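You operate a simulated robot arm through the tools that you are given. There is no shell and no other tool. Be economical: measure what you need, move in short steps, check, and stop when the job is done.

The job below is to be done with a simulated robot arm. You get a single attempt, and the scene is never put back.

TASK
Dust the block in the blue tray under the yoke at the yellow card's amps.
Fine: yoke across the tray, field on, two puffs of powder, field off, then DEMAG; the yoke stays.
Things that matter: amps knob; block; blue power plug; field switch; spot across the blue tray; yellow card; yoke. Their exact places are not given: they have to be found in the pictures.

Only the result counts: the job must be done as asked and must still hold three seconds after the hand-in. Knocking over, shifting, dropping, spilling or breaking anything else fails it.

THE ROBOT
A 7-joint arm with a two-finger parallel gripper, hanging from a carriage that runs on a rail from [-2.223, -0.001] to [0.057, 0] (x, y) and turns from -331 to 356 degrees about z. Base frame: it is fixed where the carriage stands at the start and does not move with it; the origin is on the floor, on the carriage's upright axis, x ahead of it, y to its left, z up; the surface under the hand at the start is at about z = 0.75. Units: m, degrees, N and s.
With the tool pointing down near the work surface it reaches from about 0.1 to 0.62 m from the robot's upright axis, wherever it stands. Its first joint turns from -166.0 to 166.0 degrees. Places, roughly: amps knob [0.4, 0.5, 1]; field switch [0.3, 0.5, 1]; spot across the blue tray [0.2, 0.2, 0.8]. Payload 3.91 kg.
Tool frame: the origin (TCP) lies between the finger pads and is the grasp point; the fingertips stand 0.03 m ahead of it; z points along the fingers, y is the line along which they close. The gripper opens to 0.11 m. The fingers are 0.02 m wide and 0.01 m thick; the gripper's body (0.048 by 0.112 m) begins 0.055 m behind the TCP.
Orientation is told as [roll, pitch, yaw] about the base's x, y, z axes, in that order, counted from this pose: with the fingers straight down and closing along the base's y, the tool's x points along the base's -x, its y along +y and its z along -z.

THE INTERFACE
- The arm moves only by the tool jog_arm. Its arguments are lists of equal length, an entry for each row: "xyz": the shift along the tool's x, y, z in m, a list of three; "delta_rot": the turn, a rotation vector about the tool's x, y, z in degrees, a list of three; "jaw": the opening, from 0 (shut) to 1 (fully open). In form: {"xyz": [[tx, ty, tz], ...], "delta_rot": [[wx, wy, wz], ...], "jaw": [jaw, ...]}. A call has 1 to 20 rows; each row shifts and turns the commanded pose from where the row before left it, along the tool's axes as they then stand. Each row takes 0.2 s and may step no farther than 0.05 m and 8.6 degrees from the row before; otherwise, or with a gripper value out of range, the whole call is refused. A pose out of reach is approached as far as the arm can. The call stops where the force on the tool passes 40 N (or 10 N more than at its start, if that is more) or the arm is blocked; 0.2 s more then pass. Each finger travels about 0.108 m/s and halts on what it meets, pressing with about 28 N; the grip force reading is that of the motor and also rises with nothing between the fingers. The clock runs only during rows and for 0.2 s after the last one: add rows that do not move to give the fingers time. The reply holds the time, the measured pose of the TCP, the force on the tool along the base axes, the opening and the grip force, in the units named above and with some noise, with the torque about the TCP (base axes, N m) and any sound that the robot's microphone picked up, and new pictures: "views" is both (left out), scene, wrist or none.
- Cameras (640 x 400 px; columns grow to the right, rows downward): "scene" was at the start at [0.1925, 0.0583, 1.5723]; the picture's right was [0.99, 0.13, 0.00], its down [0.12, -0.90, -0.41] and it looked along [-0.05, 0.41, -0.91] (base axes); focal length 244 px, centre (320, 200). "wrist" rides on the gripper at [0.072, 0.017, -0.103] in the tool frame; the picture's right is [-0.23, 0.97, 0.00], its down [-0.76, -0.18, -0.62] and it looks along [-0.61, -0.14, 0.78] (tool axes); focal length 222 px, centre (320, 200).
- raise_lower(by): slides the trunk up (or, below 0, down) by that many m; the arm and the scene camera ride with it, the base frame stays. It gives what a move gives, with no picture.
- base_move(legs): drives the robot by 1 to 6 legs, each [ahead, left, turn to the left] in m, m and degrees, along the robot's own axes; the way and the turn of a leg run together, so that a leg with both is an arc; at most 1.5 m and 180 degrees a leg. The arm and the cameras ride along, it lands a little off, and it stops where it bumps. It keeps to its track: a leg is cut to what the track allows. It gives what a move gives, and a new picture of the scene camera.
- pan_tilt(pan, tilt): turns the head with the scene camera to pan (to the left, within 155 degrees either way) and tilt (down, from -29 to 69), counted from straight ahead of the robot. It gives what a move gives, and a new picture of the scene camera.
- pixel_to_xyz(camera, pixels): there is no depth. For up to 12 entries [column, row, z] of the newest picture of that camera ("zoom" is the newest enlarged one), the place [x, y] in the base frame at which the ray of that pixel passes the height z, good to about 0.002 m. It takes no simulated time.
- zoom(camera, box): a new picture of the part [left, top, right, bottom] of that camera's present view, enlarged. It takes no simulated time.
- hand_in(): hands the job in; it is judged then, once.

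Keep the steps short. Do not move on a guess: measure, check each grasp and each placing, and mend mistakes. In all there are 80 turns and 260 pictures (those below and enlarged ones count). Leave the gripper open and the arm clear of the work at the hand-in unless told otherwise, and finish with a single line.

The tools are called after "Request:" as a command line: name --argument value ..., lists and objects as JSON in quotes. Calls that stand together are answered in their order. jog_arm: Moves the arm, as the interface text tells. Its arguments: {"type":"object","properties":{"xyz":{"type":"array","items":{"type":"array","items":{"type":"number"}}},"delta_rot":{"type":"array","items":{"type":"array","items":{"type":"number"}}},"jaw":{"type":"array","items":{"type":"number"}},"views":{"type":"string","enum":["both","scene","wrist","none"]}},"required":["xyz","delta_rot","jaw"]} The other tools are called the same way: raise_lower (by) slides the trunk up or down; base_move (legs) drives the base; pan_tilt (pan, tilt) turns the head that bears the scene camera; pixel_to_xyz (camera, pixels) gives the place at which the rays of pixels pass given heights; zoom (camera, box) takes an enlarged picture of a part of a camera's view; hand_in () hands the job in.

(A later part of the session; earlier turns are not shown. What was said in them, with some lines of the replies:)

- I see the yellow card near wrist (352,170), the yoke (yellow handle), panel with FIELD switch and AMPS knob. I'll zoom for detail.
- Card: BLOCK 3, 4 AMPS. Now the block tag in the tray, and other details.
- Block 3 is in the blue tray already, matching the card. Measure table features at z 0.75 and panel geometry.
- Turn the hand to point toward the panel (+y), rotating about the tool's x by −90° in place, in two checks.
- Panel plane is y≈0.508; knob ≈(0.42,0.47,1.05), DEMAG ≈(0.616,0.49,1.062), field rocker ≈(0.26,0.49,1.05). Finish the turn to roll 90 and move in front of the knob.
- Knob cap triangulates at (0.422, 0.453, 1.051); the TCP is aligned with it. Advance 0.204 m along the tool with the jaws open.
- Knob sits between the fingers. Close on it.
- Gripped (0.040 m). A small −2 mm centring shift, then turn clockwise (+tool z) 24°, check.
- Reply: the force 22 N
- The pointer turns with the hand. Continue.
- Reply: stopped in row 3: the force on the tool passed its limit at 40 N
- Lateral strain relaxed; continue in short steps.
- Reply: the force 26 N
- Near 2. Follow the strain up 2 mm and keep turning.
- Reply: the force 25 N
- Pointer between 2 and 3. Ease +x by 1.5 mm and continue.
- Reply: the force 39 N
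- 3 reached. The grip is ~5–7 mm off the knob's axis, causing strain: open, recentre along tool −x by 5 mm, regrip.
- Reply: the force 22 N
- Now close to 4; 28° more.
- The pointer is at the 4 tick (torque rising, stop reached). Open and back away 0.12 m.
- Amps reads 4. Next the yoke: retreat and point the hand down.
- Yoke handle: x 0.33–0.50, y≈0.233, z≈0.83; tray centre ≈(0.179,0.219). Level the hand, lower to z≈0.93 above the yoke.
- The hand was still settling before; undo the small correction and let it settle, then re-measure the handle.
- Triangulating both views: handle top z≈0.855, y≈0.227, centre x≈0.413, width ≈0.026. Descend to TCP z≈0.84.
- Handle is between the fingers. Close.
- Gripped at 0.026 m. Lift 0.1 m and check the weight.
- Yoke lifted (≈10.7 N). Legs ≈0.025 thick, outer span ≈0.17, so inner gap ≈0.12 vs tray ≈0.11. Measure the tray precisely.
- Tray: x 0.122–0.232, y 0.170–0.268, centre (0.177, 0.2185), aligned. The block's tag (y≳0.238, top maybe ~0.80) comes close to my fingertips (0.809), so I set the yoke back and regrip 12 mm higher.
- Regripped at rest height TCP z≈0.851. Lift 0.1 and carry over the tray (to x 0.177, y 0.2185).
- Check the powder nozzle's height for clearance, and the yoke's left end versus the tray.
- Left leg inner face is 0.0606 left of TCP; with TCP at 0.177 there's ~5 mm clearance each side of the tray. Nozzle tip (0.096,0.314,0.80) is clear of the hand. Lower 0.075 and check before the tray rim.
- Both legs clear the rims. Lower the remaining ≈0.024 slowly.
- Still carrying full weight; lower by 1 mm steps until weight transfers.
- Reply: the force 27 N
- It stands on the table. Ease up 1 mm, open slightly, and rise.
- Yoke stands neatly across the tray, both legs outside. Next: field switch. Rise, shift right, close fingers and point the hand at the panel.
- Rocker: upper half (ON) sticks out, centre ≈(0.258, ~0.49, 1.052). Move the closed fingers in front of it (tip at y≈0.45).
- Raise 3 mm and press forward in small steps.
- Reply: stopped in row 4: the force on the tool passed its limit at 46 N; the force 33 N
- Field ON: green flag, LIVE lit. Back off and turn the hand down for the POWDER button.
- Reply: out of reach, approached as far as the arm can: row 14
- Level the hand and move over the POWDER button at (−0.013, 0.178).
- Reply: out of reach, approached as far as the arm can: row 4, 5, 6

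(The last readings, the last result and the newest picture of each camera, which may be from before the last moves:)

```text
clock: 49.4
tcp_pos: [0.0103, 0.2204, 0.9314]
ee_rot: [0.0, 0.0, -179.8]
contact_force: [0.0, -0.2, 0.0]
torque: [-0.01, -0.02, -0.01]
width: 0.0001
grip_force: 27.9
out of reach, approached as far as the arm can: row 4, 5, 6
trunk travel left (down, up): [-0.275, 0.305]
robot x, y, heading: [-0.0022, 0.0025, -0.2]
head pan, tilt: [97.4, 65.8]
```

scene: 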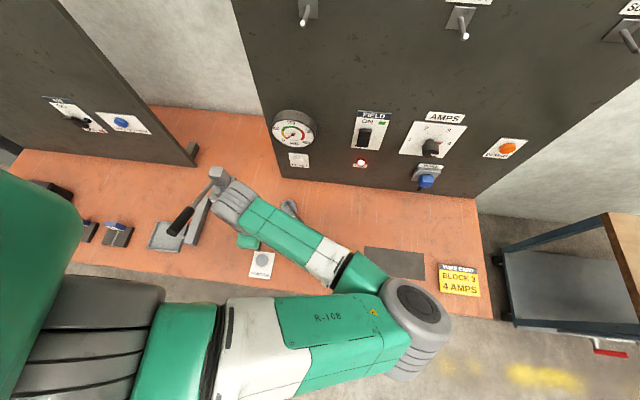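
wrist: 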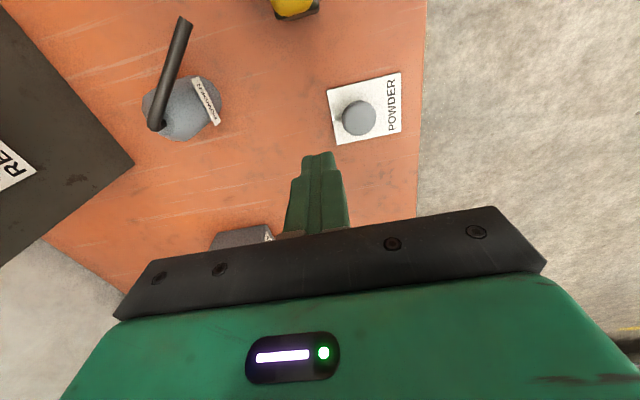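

Try stepping the remaining (−0.023, −0.042).

Request:
jog_arm --xyz '[[0, 0.02, 0.01], [-0.01, 0.022, 0.01], [-0.013, 0, 0.01], [0, 0, 0], [0, 0, 0]]' --delta_rot '[[0, 0, 0], [0, 0, 0], [0, 0, 0], [0, 0, 0], [0, 0, 0]]' --jaw '[0, 0, 0, 0, 0]' --views "both"

```text
clock: 50.6
tcp_pos: [-0.0113, 0.1794, 0.9001]
ee_rot: [0.0, 0.0, -179.8]
contact_force: [-0.7, 0.1, 0.1]
torque: [0.0, 0.01, -0.04]
width: 0.0002
grip_force: 28.6
trunk travel left (down, up): [-0.275, 0.305]
robot x, y, heading: [0.0025, 0.0002, -0.3]
head pan, tilt: [97.4, 65.8]
```

scene: 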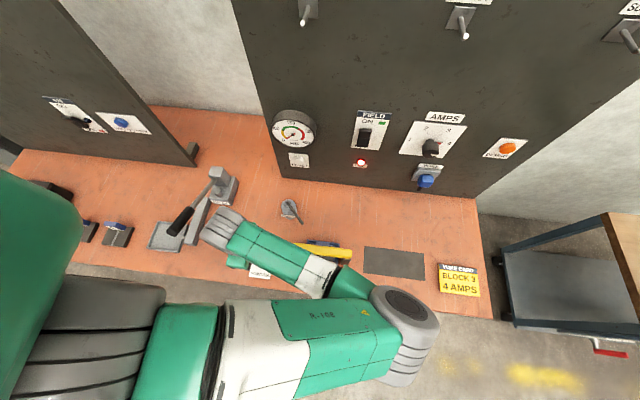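
wrist: 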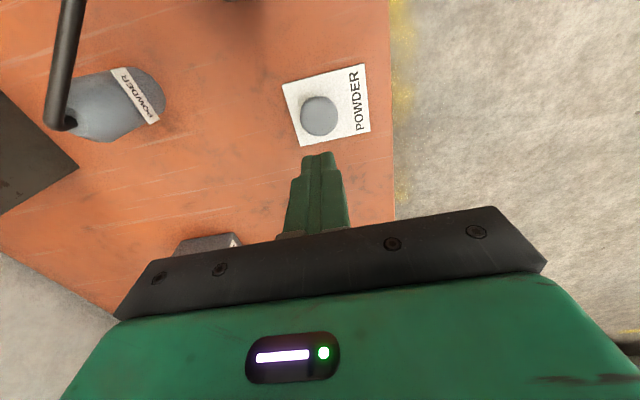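

Request:
pixel_to_xyz --camera "wrist" --pixels '[[320, 116, 0.77], [320, 116, 0.78]]'

Request:
jog_arm --xyz '[[-0.001, 0.001, 0.03], [0, 0, 0.02], [0, 0, 0], [0, 0, 0]]' --delta_rot '[[0, 0, 0], [0, 0, 0], [0, 0, 0], [0, 0, 0]]' --jaw '[0, 0, 0, 0]' --views "both"

```text
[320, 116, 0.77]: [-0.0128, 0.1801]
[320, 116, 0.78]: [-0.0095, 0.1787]
```

```text
clock: 51.6
tcp_pos: [-0.012, 0.1766, 0.8523]
ee_rot: [0.0, -0.1, -179.8]
contact_force: [-0.1, 1.1, 0.1]
torque: [-0.03, -0.03, 0.05]
width: 0.0
grip_force: 28.0
trunk travel left (down, up): [-0.275, 0.305]
robot x, y, heading: [0.0017, 0.0014, -0.0]
head pan, tilt: [97.4, 65.8]
```

scene: 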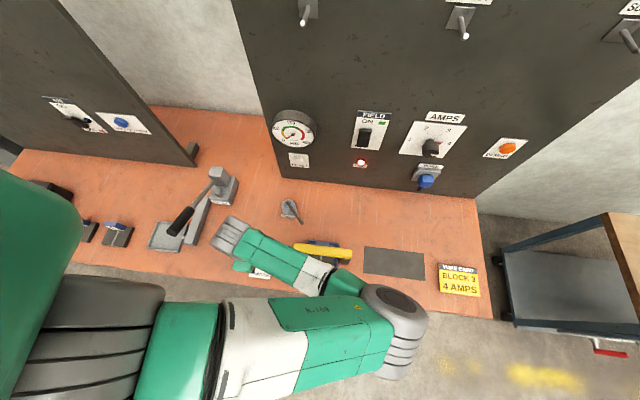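
wrist: 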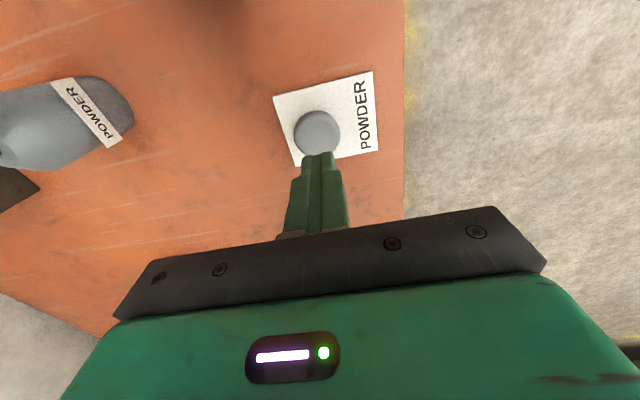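

Fingers over the button; descend in fine steps for the first puff, watching force and sound.

Request:
jog_arm --xyz '[[0, -0.001, 0.02], [0, 0, 0.016], [0, 0, 0.004], [0, 0, 0.004], [0, 0, 0.003], [0, 0, 0.003]]' --delta_rot '[[0, 0, 0], [0, 0, 0], [0, 0, 0], [0, 0, 0], [0, 0, 0], [0, 0, 0]]' --jaw '[0, 0, 0, 0, 0, 0]' --views "wrist"

```text
clock: 53.0
tcp_pos: [-0.0109, 0.187, 0.8077]
ee_rot: [0.0, 0.1, -179.8]
contact_force: [-0.1, -0.1, 0.4]
torque: [0.0, 0.02, 0.04]
width: 0.0
grip_force: 28.2
out of reach, approached as far as the arm can: row 2, 6
trunk travel left (down, up): [-0.275, 0.305]
robot x, y, heading: [-0.0007, -0.001, -0.2]
head pan, tilt: [97.4, 65.8]
```

wrist: 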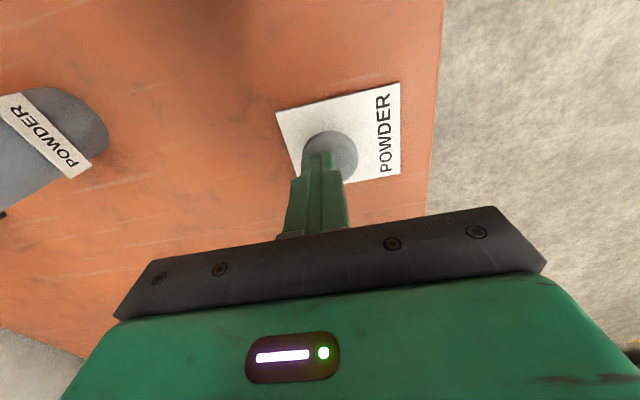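

The arm hits a limit at this low pose (drifted to y 0.187, no contact yet). I'll raise the hand, then lower the trunk instead so the arm works in its comfortable range.

Request:
jog_arm --xyz '[[0, 0, -0.03], [0, 0, -0.04], [0, 0, -0.03], [0, 0, 0], [0, 0, 0]]' --delta_rot '[[0, 0, 0], [0, 0, 0], [0, 0, 0], [0, 0, 0], [0, 0, 0]]' --jaw '[0, 0, 0, 0, 0]' --views "none"

Request:
raise_lower --by -0.06

```text
clock: 54.2
tcp_pos: [-0.0105, 0.1868, 0.9075]
ee_rot: [0.0, 0.0, -179.9]
contact_force: [0.0, -1.3, 0.7]
torque: [0.02, 0.0, 0.02]
width: 0.0
grip_force: 28.1
trunk travel left (down, up): [-0.275, 0.305]
robot x, y, heading: [0.0027, -0.0009, 0.1]
head pan, tilt: [97.4, 65.8]
```

```text
clock: 55.2
tcp_pos: [-0.0109, 0.1852, 0.8475]
ee_rot: [0.0, -0.1, -179.8]
contact_force: [-0.4, -0.9, 0.0]
torque: [-0.02, -0.01, 0.02]
width: 0.0001
grip_force: 28.2
trunk travel left (down, up): [-0.215, 0.365]
robot x, y, heading: [-0.0026, -0.0002, -0.2]
head pan, tilt: [97.4, 65.8]
```

Now correct y by −0.0085 and look.

Request:
jog_arm --xyz '[[-0.002, 0.0085, 0.01], [0, 0, 0.01], [0, 0, 0], [0, 0, 0]]' --delta_rot '[[0, 0, 0], [0, 0, 0], [0, 0, 0], [0, 0, 0]]' --jaw '[0, 0, 0, 0]' --views "both"

Request:
pixel_to_xyz --camera "wrist" --pixels '[[320, 140, 0.77]]'

```text
clock: 56.2
tcp_pos: [-0.0121, 0.1771, 0.8281]
ee_rot: [0.1, 0.1, -179.8]
contact_force: [-0.5, -0.3, 1.0]
torque: [0.03, 0.01, -0.02]
width: 0.0
grip_force: 28.2
trunk travel left (down, up): [-0.215, 0.365]
robot x, y, heading: [-0.001, 0.0032, -0.1]
head pan, tilt: [97.4, 65.8]
```

scene: 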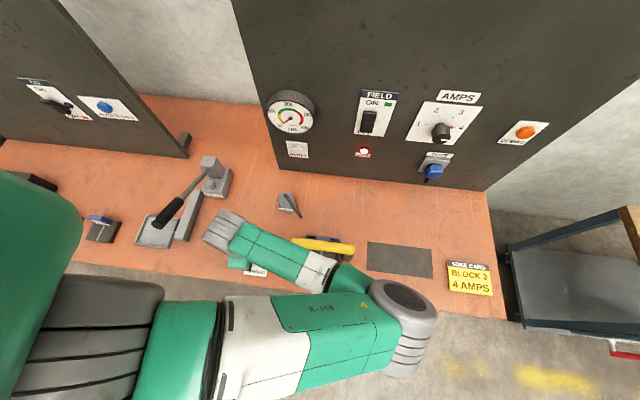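
wrist: 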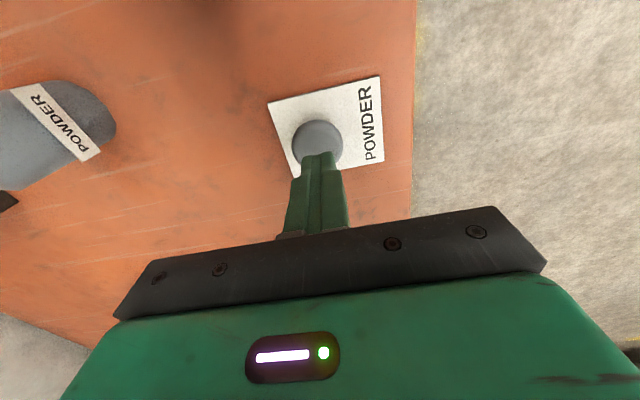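

```text
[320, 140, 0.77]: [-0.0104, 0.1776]
```

Aligned. Press down gently.

Request:
jog_arm --xyz '[[0, 0, 0.012], [0, 0, 0.004], [0, 0, 0.003], [0, 0, 0.003], [0, 0, 0.002]]' --delta_rot '[[0, 0, 0], [0, 0, 0], [0, 0, 0], [0, 0, 0], [0, 0, 0]]' --jaw '[0, 0, 0, 0, 0]' --views "wrist"

```text
clock: 57.4
tcp_pos: [-0.0133, 0.1781, 0.803]
ee_rot: [0.0, 0.0, -179.8]
contact_force: [0.2, -0.1, 2.3]
torque: [0.01, 0.02, 0.0]
width: 0.0001
grip_force: 28.0
trunk travel left (down, up): [-0.215, 0.365]
robot x, y, heading: [-0.0033, -0.0008, -0.1]
head pan, tilt: [97.4, 65.8]
heard: click
```

wrist: 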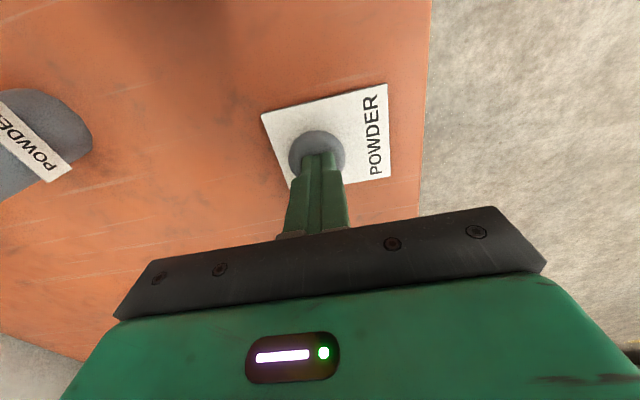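

A click: first puff. Lift off and check the tray.

Request:
jog_arm --xyz '[[0, 0, -0.012], [0, 0, -0.012], [0, 0, 0], [0, 0, 0]]' --delta_rot '[[0, 0, 0], [0, 0, 0], [0, 0, 0], [0, 0, 0]]' --jaw '[0, 0, 0, 0]' --views "scene"

Request:
zoom --camera "scene" --box '[270, 180, 370, 280]'

```text
clock: 58.4
tcp_pos: [-0.0127, 0.1771, 0.8282]
ee_rot: [-0.1, 0.0, -179.7]
contact_force: [0.7, 0.0, 0.5]
torque: [-0.04, 0.0, 0.01]
width: 0.0001
grip_force: 28.1
trunk travel left (down, up): [-0.215, 0.365]
robot x, y, heading: [0.0013, -0.0004, -0.2]
head pan, tilt: [97.4, 65.8]
```

scene: 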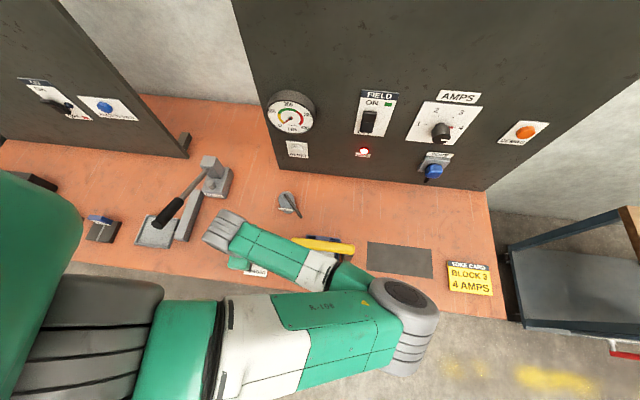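

```text
4.00 times, centred on (320, 230) of scene
```

zoom: 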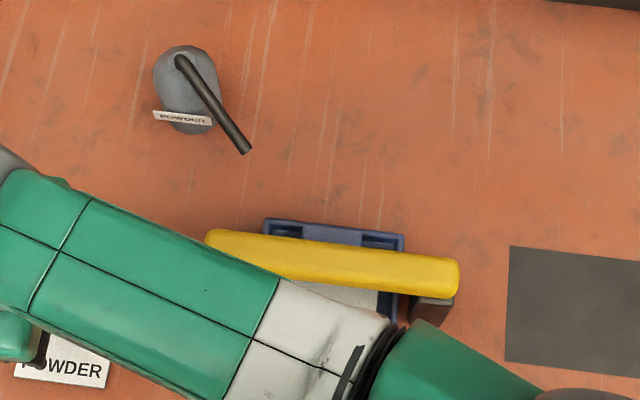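

The block already looks lighter; one click registered. Second puff with the same stroke.

Request:
jog_arm --xyz '[[0, 0, 0.012], [0, 0, 0.004], [0, 0, 0.003], [0, 0, 0.003], [0, 0, 0.002]]' --delta_rot '[[0, 0, 0], [0, 0, 0], [0, 0, 0], [0, 0, 0], [0, 0, 0]]' --jaw '[0, 0, 0, 0, 0]' --views "none"

```text
clock: 59.6
tcp_pos: [-0.0127, 0.1781, 0.8038]
ee_rot: [0.0, 0.1, -179.7]
contact_force: [-0.4, -1.4, 2.2]
torque: [-0.02, 0.01, 0.01]
width: 0.0001
grip_force: 28.0
trunk travel left (down, up): [-0.215, 0.365]
robot x, y, heading: [-0.0002, 0.0006, -0.0]
head pan, tilt: [97.4, 65.8]
heard: click
```

Second click. Lift and retreat right, above the yoke, then raise the trunk back.

Request:
jog_arm --xyz '[[0, 0, -0.02], [0, 0, -0.03], [0, 0, -0.03], [0.02, -0.02, -0.02], [0.03, -0.02, -0.02], [0.04, 0, 0], [0.04, 0, 0], [0.04, 0, 0], [0.04, 0, 0], [0.04, 0, 0], [0.04, 0, 0], [0.04, 0, 0], [0, 0, 0]]' --delta_rot '[[0, 0, 0], [0, 0, 0], [0, 0, 0], [0, 0, 0], [0, 0, 0], [0, 0, 0], [0, 0, 0], [0, 0, 0], [0, 0, 0], [0, 0, 0], [0, 0, 0], [0, 0, 0], [0, 0, 0]]' --jaw '[0, 0, 0, 0, 0, 0, 0, 0, 0, 0, 0, 0, 0]' --views "none"

Request:
raise_lower --by 0.06

Request:
pan_tilt --pan 97.4 --tilt 65.8

Request:
zoom --camera "scene" --box '[270, 200, 370, 290]'

```text
clock: 62.4
tcp_pos: [0.3164, 0.2181, 0.9241]
ee_rot: [0.1, 0.0, -179.8]
contact_force: [0.1, -1.0, 0.3]
torque: [-0.02, 0.03, -0.01]
width: 0.0
grip_force: 27.8
trunk travel left (down, up): [-0.215, 0.365]
robot x, y, heading: [-0.0025, -0.0006, 0.0]
head pan, tilt: [97.4, 65.8]
```

```text
clock: 63.4
tcp_pos: [0.316, 0.2187, 0.9826]
ee_rot: [0.1, 0.0, -179.8]
contact_force: [-0.8, -0.2, -0.5]
torque: [-0.03, 0.0, -0.01]
width: 0.0001
grip_force: 28.5
trunk travel left (down, up): [-0.275, 0.305]
robot x, y, heading: [0.0005, 0.0022, 0.1]
head pan, tilt: [97.4, 65.8]
```

```text
clock: 64.0
tcp_pos: [0.3165, 0.2194, 0.9842]
ee_rot: [0.1, 0.1, -179.8]
contact_force: [1.1, 0.0, 0.2]
torque: [0.02, 0.0, 0.01]
width: 0.0
grip_force: 27.9
trunk travel left (down, up): [-0.275, 0.305]
robot x, y, heading: [0.0003, -0.0004, -0.1]
head pan, tilt: [97.4, 65.8]
```

scene: 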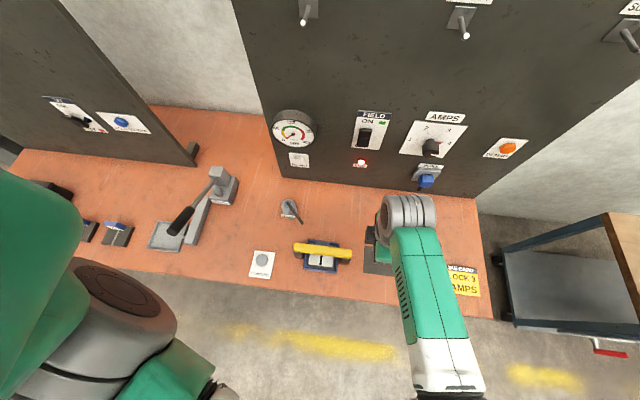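

```text
4.44 times, centred on (320, 245) of scene
```

zoom: 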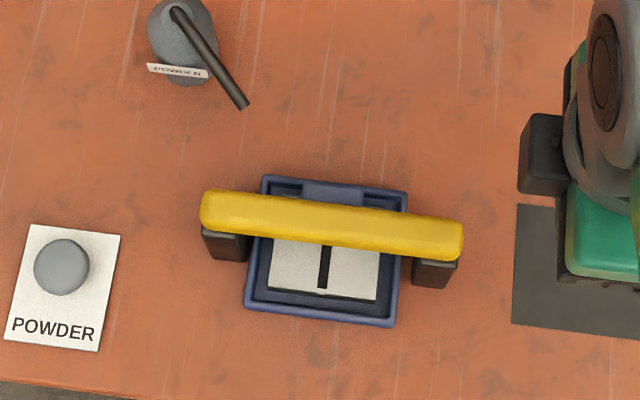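

The block is dusted white with a dark indication line. Now field OFF: raise and turn the hand toward the panel.

Request:
jog_arm --xyz '[[0.03, 0, -0.035], [0, 0, -0.033], [0, 0, 0], [0, 0, 0], [0, 0, 0], [0, 0, 0], [0, 0, 0], [0, 0, 0], [0, 0, 0], [0, 0, 0], [0, 0, 0], [0, 0, 0], [0, 0, 0], [0, 0, 0], [0, 0, 0]]' --delta_rot '[[0, 0, 0], [0, 0, 0], [8.18, 0, 0], [8.18, 0, 0], [8.18, 0, 0], [8.18, 0, 0], [8.18, 0, 0], [8.18, 0, 0], [8.18, 0, 0], [8.18, 0, 0], [8.18, 0, 0], [8.18, 0, 0], [8.18, 0, 0], [0, 0, 0], [0, 0, 0]]' --jaw '[0, 0, 0, 0, 0, 0, 0, 0, 0, 0, 0, 0, 0, 0, 0]' --views "none"

```text
clock: 67.2
tcp_pos: [0.3461, 0.2187, 1.0511]
ee_rot: [-90.0, -0.1, -179.9]
contact_force: [-1.1, 0.6, -0.6]
torque: [0.01, 0.01, -0.02]
width: 0.0001
grip_force: 28.5
trunk travel left (down, up): [-0.275, 0.305]
robot x, y, heading: [-0.0004, -0.0015, 0.3]
head pan, tilt: [97.4, 65.8]
```

Request:
jog_arm --xyz '[[-0.03, 0.011, 0.03], [-0.03, 0.011, 0.035], [-0.028, 0.011, 0.035], [0, 0, 0.04], [0, 0, 0.04], [0, 0, 0.021], [0, 0, 0]]' --delta_rot '[[0, 0, 0], [0, 0, 0], [0, 0, 0], [0, 0, 0], [0, 0, 0], [0, 0, 0], [0, 0, 0]]' --jaw '[0, 0, 0, 0, 0, 0, 0]' --views "wrist"

Request:
zoom --camera "wrist" --box '[220, 60, 480, 220]'

```text
clock: 68.8
tcp_pos: [0.2579, 0.4194, 1.0177]
ee_rot: [-90.0, 0.0, -180.0]
contact_force: [1.1, -0.2, 0.6]
torque: [0.03, 0.04, 0.02]
width: 0.0002
grip_force: 27.8
trunk travel left (down, up): [-0.275, 0.305]
robot x, y, heading: [0.0, 0.0005, 0.0]
head pan, tilt: [97.4, 65.8]
```

wrist: 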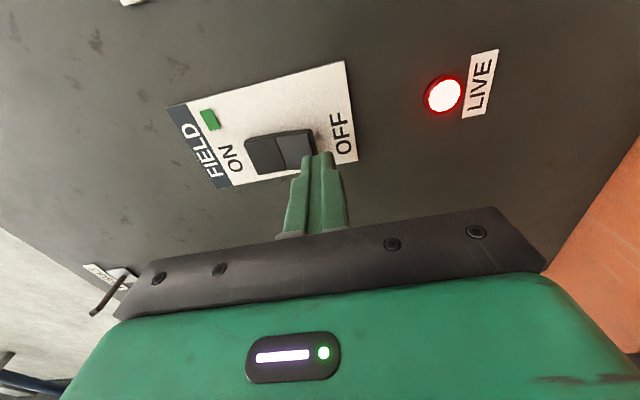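

```text
2.46 times, centred on (350, 140) of wrist
```

zoom: 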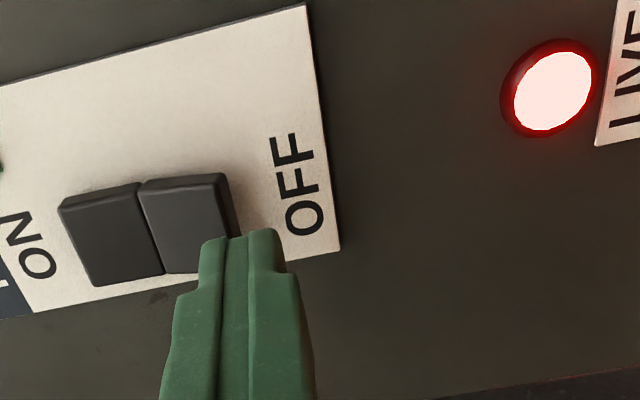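

The finger looks low relative to the lower half; measure it.

Request:
pixel_to_xyz --camera "zoom" --pixels '[[188, 225, 1.03], [150, 232, 1.04], [225, 225, 1.02], [100, 240, 1.05]]'

```text
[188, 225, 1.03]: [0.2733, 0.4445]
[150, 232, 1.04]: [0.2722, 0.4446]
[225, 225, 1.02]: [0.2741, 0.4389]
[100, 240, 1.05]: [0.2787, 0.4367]
```

Lower half centre is z≈1.039. Raise 18 mm and press.

Request:
jog_arm --xyz '[[0, -0.018, 0], [0, 0, 0.02], [0, 0, 0.01], [0, 0, 0.005], [0, 0, 0.004], [0, 0, 0.003]]' --delta_rot '[[0, 0, 0], [0, 0, 0], [0, 0, 0], [0, 0, 0], [0, 0, 0], [0, 0, 0]]' --jaw '[0, 0, 0, 0, 0, 0]' --views "wrist"

```text
clock: 70.0
tcp_pos: [0.2574, 0.4515, 1.0361]
ee_rot: [-90.0, -0.1, -179.9]
contact_force: [-8.8, -30.9, 4.1]
torque: [0.43, -0.08, 0.29]
width: 0.0001
grip_force: 27.5
trunk travel left (down, up): [-0.275, 0.305]
robot x, y, heading: [0.0034, -0.0024, -0.3]
head pan, tilt: [97.4, 65.8]
stopped in row 6: the force on the tool passed its limit at 44 N (the readings are from after the stop); the commanded pose is now the measured one
```

wrist: 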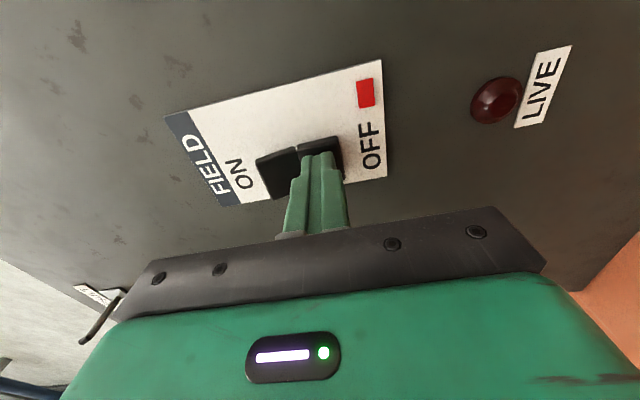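

Field OFF, LIVE dark. Back off, and shift the base to its +x end for the DEMAG reach.

Request:
jog_arm --xyz '[[0, 0, -0.04], [0, 0, -0.04], [-0.0, 0, -0.04], [0.04, -0.01, -0.01], [0.04, -0.01, 0], [0.04, 0, 0], [0.04, 0, 0]]' --delta_rot '[[0, 0, 0], [0, 0, 0], [0, 0, 0], [0, 0, 0], [0, 0, 0], [0, 0, 0], [0, 0, 0]]' --jaw '[0, 0, 0, 0, 0, 0, 0]' --views "none"

Request:
base_move --legs '[[0.05, 0, 0]]'

```text
clock: 71.6
tcp_pos: [0.418, 0.3291, 1.0573]
ee_rot: [-90.2, 0.0, -179.9]
contact_force: [-0.7, -0.9, 1.0]
torque: [0.02, 0.01, -0.04]
width: 0.0002
grip_force: 28.0
trunk travel left (down, up): [-0.275, 0.305]
robot x, y, heading: [0.0001, 0.0008, -0.3]
head pan, tilt: [97.4, 65.8]
```

```text
clock: 72.6
tcp_pos: [0.4683, 0.3291, 1.0574]
ee_rot: [-90.2, 0.0, -180.0]
contact_force: [-0.1, -0.2, 0.2]
torque: [0.03, -0.01, -0.02]
width: 0.0
grip_force: 28.0
trunk travel left (down, up): [-0.275, 0.305]
robot x, y, heading: [0.0491, -0.0008, -0.2]
head pan, tilt: [97.4, 65.8]
```

scene: 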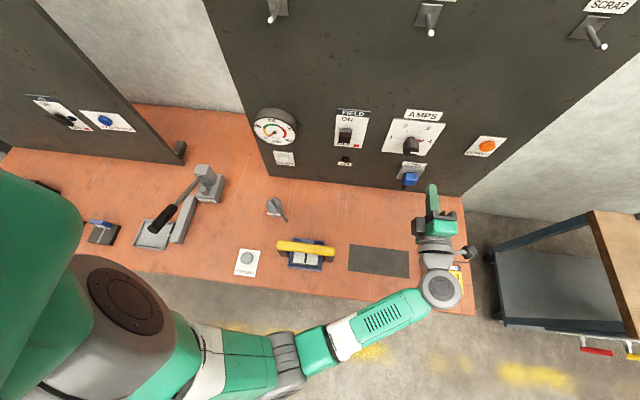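

Move right to x≈0.616, z≈1.062.

Request:
jog_arm --xyz '[[0.04, -0.004, 0], [0.04, 0, 0], [0.04, 0, 0], [0.028, 0, 0], [0, 0, 0], [0, 0, 0]]' --delta_rot '[[0, 0, 0], [0, 0, 0], [0, 0, 0], [0, 0, 0], [0, 0, 0], [0, 0, 0]]' --jaw '[0, 0, 0, 0, 0, 0]' --views "both"

Request:
zoom --camera "scene" --box '[440, 110, 540, 190]'

Request:
zoom --camera "wrist" --box '[220, 60, 480, 220]'

```text
clock: 74.0
tcp_pos: [0.5792, 0.3281, 1.062]
ee_rot: [-90.1, 0.0, -180.0]
contact_force: [-0.1, 0.1, -0.9]
torque: [-0.02, 0.0, 0.0]
width: 0.0
grip_force: 28.3
out of reach, approached as far as the arm can: row 3, 4
trunk travel left (down, up): [-0.275, 0.305]
robot x, y, heading: [0.0448, 0.0016, 0.1]
head pan, tilt: [97.4, 65.8]
```

scene: 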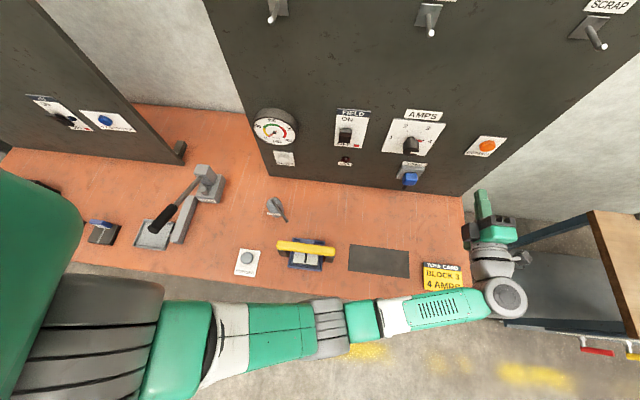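
wrist: 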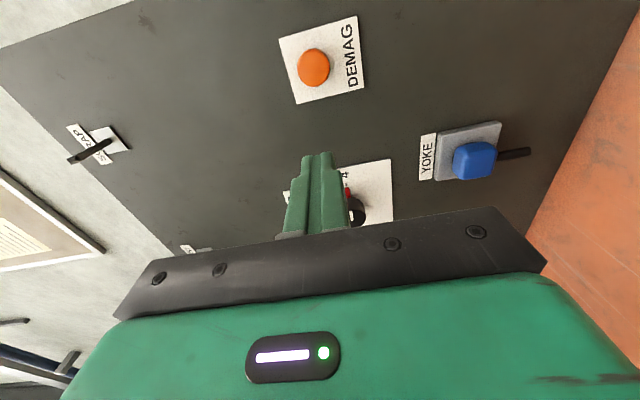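

```text
5.00 times, centred on (490, 150) of scene
```

zoom: 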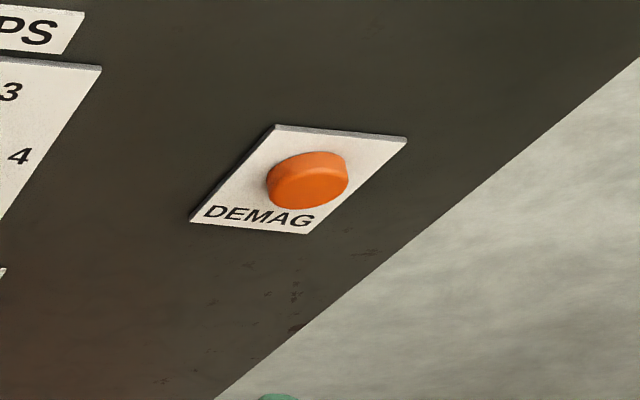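

```text
2.46 times, centred on (350, 140) of wrist
```

zoom: 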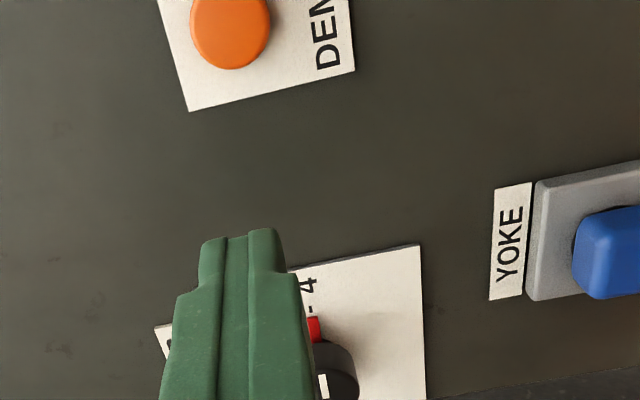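

Straight-on is out of reach; I'll yaw the hand ~30° toward +x. First refine the button's place.

Request:
pixel_to_xyz --camera "wrist" --pixels '[[313, 68, 1.06], [313, 68, 1.065]]'

Request:
pixel_to_xyz --camera "scene" --pixels '[[486, 148, 1.0], [486, 148, 1.06]]'

Request:
jog_arm --xyz '[[0, 0, 0], [0, 0, 0], [0, 0, 0], [0, 0, 0], [0, 0, 0]]' --delta_rot '[[0, 7.5, 0], [0, 7.5, 0], [0, 7.5, 0], [0, 7.5, 0], [0, 0, 0]]' --jaw '[0, 0, 0, 0, 0]' --views "both"

```text
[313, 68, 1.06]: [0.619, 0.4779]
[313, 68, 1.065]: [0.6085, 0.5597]
```

```text
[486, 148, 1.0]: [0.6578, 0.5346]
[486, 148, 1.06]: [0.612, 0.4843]
```

```text
clock: 75.2
tcp_pos: [0.5785, 0.3285, 1.0614]
ee_rot: [-90.2, -0.1, 150.0]
contact_force: [0.5, 0.4, 0.0]
torque: [0.02, 0.0, -0.01]
width: 0.0001
grip_force: 28.4
trunk travel left (down, up): [-0.275, 0.305]
robot x, y, heading: [0.0502, 0.0019, -0.3]
head pan, tilt: [97.4, 65.8]
```

scene: 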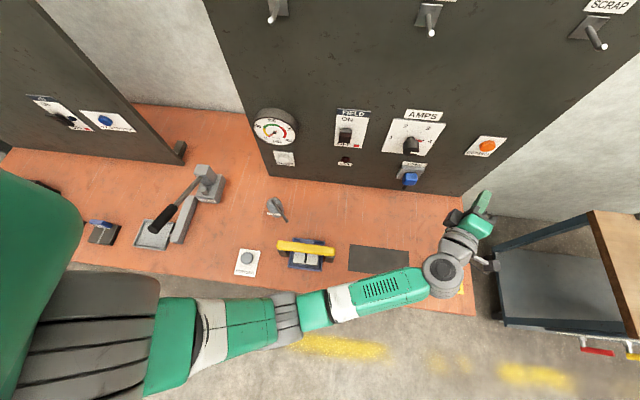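
wrist: 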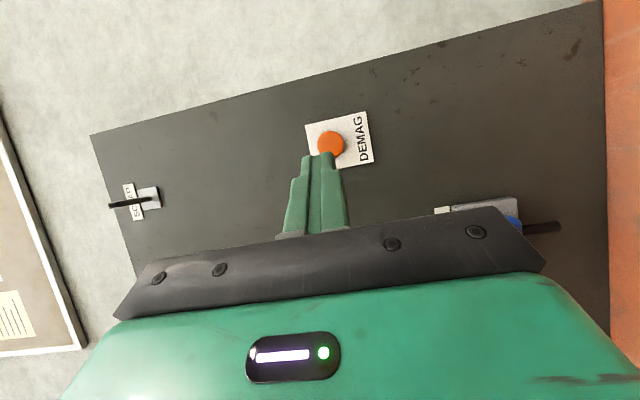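

Advance to just before the button.

Request:
jog_arm --xyz '[[-0.0084, 0, 0.0342], [-0.0084, 0, 0.0342], [-0.0084, 0, 0.0342], [0, 0, 0], [0, 0, 0]]' --delta_rot '[[0, 0, 0], [0, 0, 0], [0, 0, 0], [0, 0, 0], [0, 0, 0]]' --jaw '[0, 0, 0, 0, 0]' --views "both"

Request:
zoom --camera "wrist" --box '[220, 60, 480, 220]'

Request:
zoom --camera "scene" --box '[440, 110, 540, 190]'

```text
clock: 76.4
tcp_pos: [0.6084, 0.4294, 1.0622]
ee_rot: [-90.1, -0.2, 150.1]
contact_force: [-0.3, 0.1, -0.2]
torque: [-0.01, 0.02, -0.02]
width: 0.0
grip_force: 28.4
trunk travel left (down, up): [-0.275, 0.305]
robot x, y, heading: [0.0477, -0.003, 0.0]
head pan, tilt: [97.4, 65.8]
```

scene: 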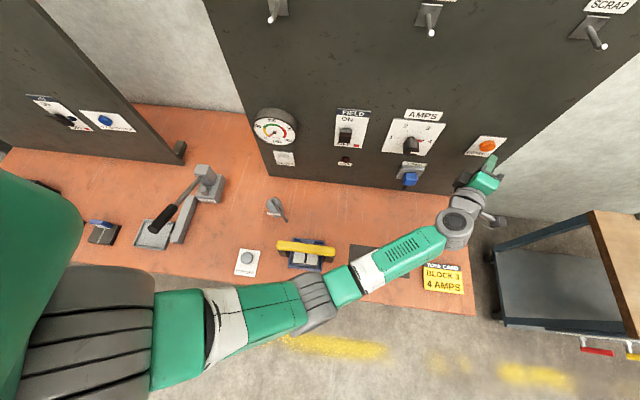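
wrist: 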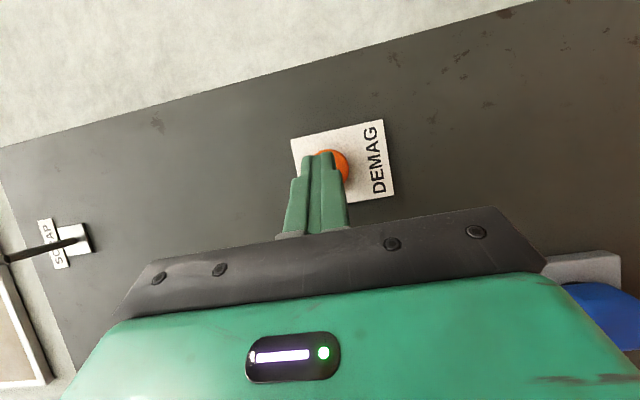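

```text
2.46 times, centred on (350, 140) of wrist
```

zoom: 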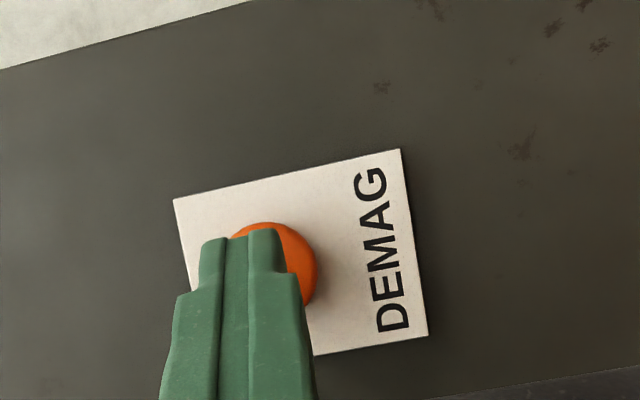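

```text
5.00 times, centred on (490, 150) of scene
```

zoom: 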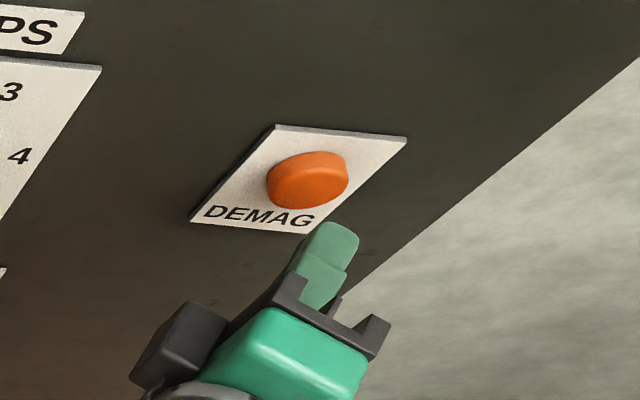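

Request:
pixel_to_xyz --camera "wrist" --pixels '[[331, 167, 1.055], [331, 167, 1.06]]'

```text
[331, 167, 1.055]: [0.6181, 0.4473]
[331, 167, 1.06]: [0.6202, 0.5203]
```

Button at ≈(0.617, 0.487, 1.059). Press along +y in small steps.

Request:
jog_arm --xyz '[[-0.004, 0.002, 0.0097], [-0.004, 0, 0.0069], [-0.002, 0, 0.0035], [-0.0015, 0, 0.0026], [-0.0015, 0, 0.0026]]' --delta_rot '[[0, 0, 0], [0, 0, 0], [0, 0, 0], [0, 0, 0], [0, 0, 0]]' --jaw '[0, 0, 0, 0, 0]' --views "wrist"

```text
clock: 77.6
tcp_pos: [0.608, 0.4564, 1.0596]
ee_rot: [-90.1, -0.1, 150.0]
contact_force: [-1.8, -1.2, 0.3]
torque: [0.01, -0.01, 0.01]
width: 0.0
grip_force: 28.1
trunk travel left (down, up): [-0.275, 0.305]
robot x, y, heading: [0.0495, -0.0013, 0.0]
head pan, tilt: [97.4, 65.8]
heard: click
```

wrist: 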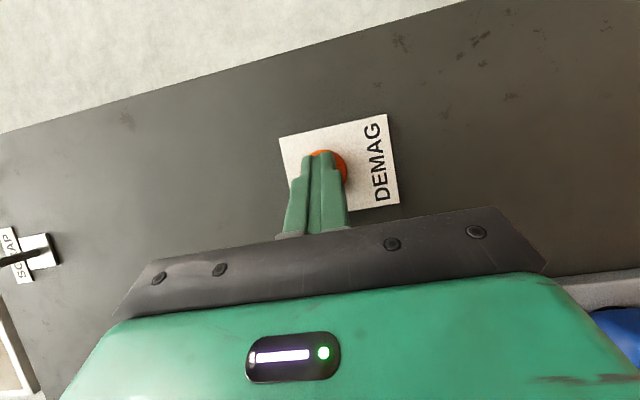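

DEMAG clicked. Back straight off, open the gripper, and inspect.

Request:
jog_arm --xyz '[[0.01, 0, -0.0173], [0.015, 0, -0.026], [0.02, 0, -0.0346], [0.02, 0, -0.0346], [0, 0, 0], [0, 0, 0], [0, 0, 0]]' --delta_rot '[[0, 0, 0], [0, 0, 0], [0, 0, 0], [0, 0, 0], [0, 0, 0], [0, 0, 0], [0, 0, 0]]' --jaw '[0, 0, 0, 0, 0.5, 1, 1]' --views "scene"

Request:
zoom --camera "scene" --box '[320, 90, 520, 200]'

Request:
zoom --camera "scene" --box '[230, 190, 380, 290]'

```text
clock: 79.2
tcp_pos: [0.6084, 0.3293, 1.0601]
ee_rot: [-90.0, -0.1, 150.0]
contact_force: [0.1, -0.7, 0.3]
torque: [-0.01, -0.02, 0.0]
width: 0.11
grip_force: 0.0
trunk travel left (down, up): [-0.275, 0.305]
robot x, y, heading: [0.0519, -0.002, 0.0]
head pan, tilt: [97.4, 65.8]
```

scene: 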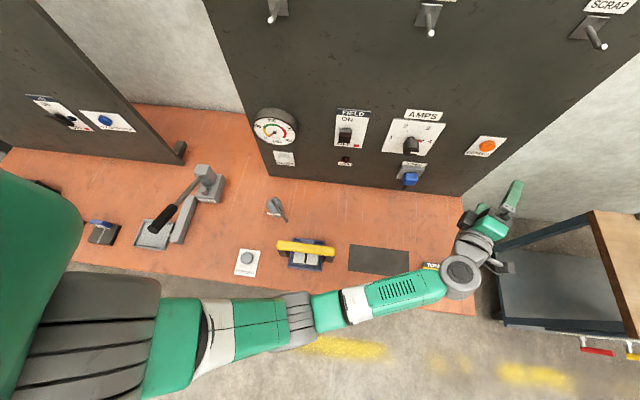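

```text
3.20 times, centred on (420, 145) of scene
```

zoom: 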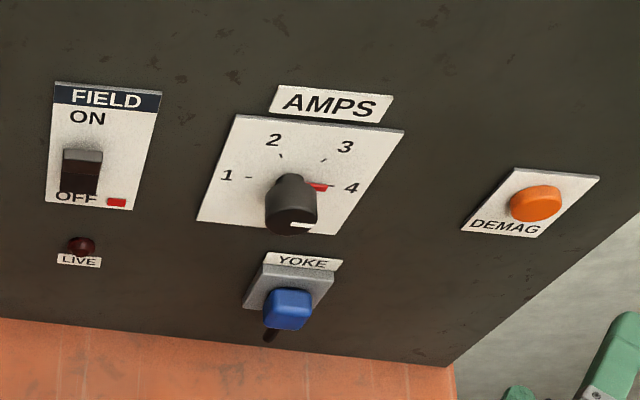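

```text
4.00 times, centred on (305, 240) of scene
```

zoom: 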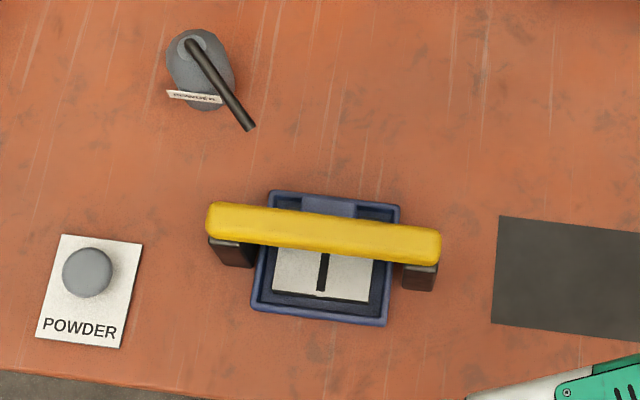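

Amps reads 4, the field is off, the block is dusted, the yoke is still across the tray and the gripper is open and clear, so I'm handing in.

Request:
hand_in

```text
The job is handed in.
```

Block 3 was dusted under the yoke at 4 amps with two puffs; the field is off, DEMAG was pressed once and clicked, and the yoke is still across the blue tray.
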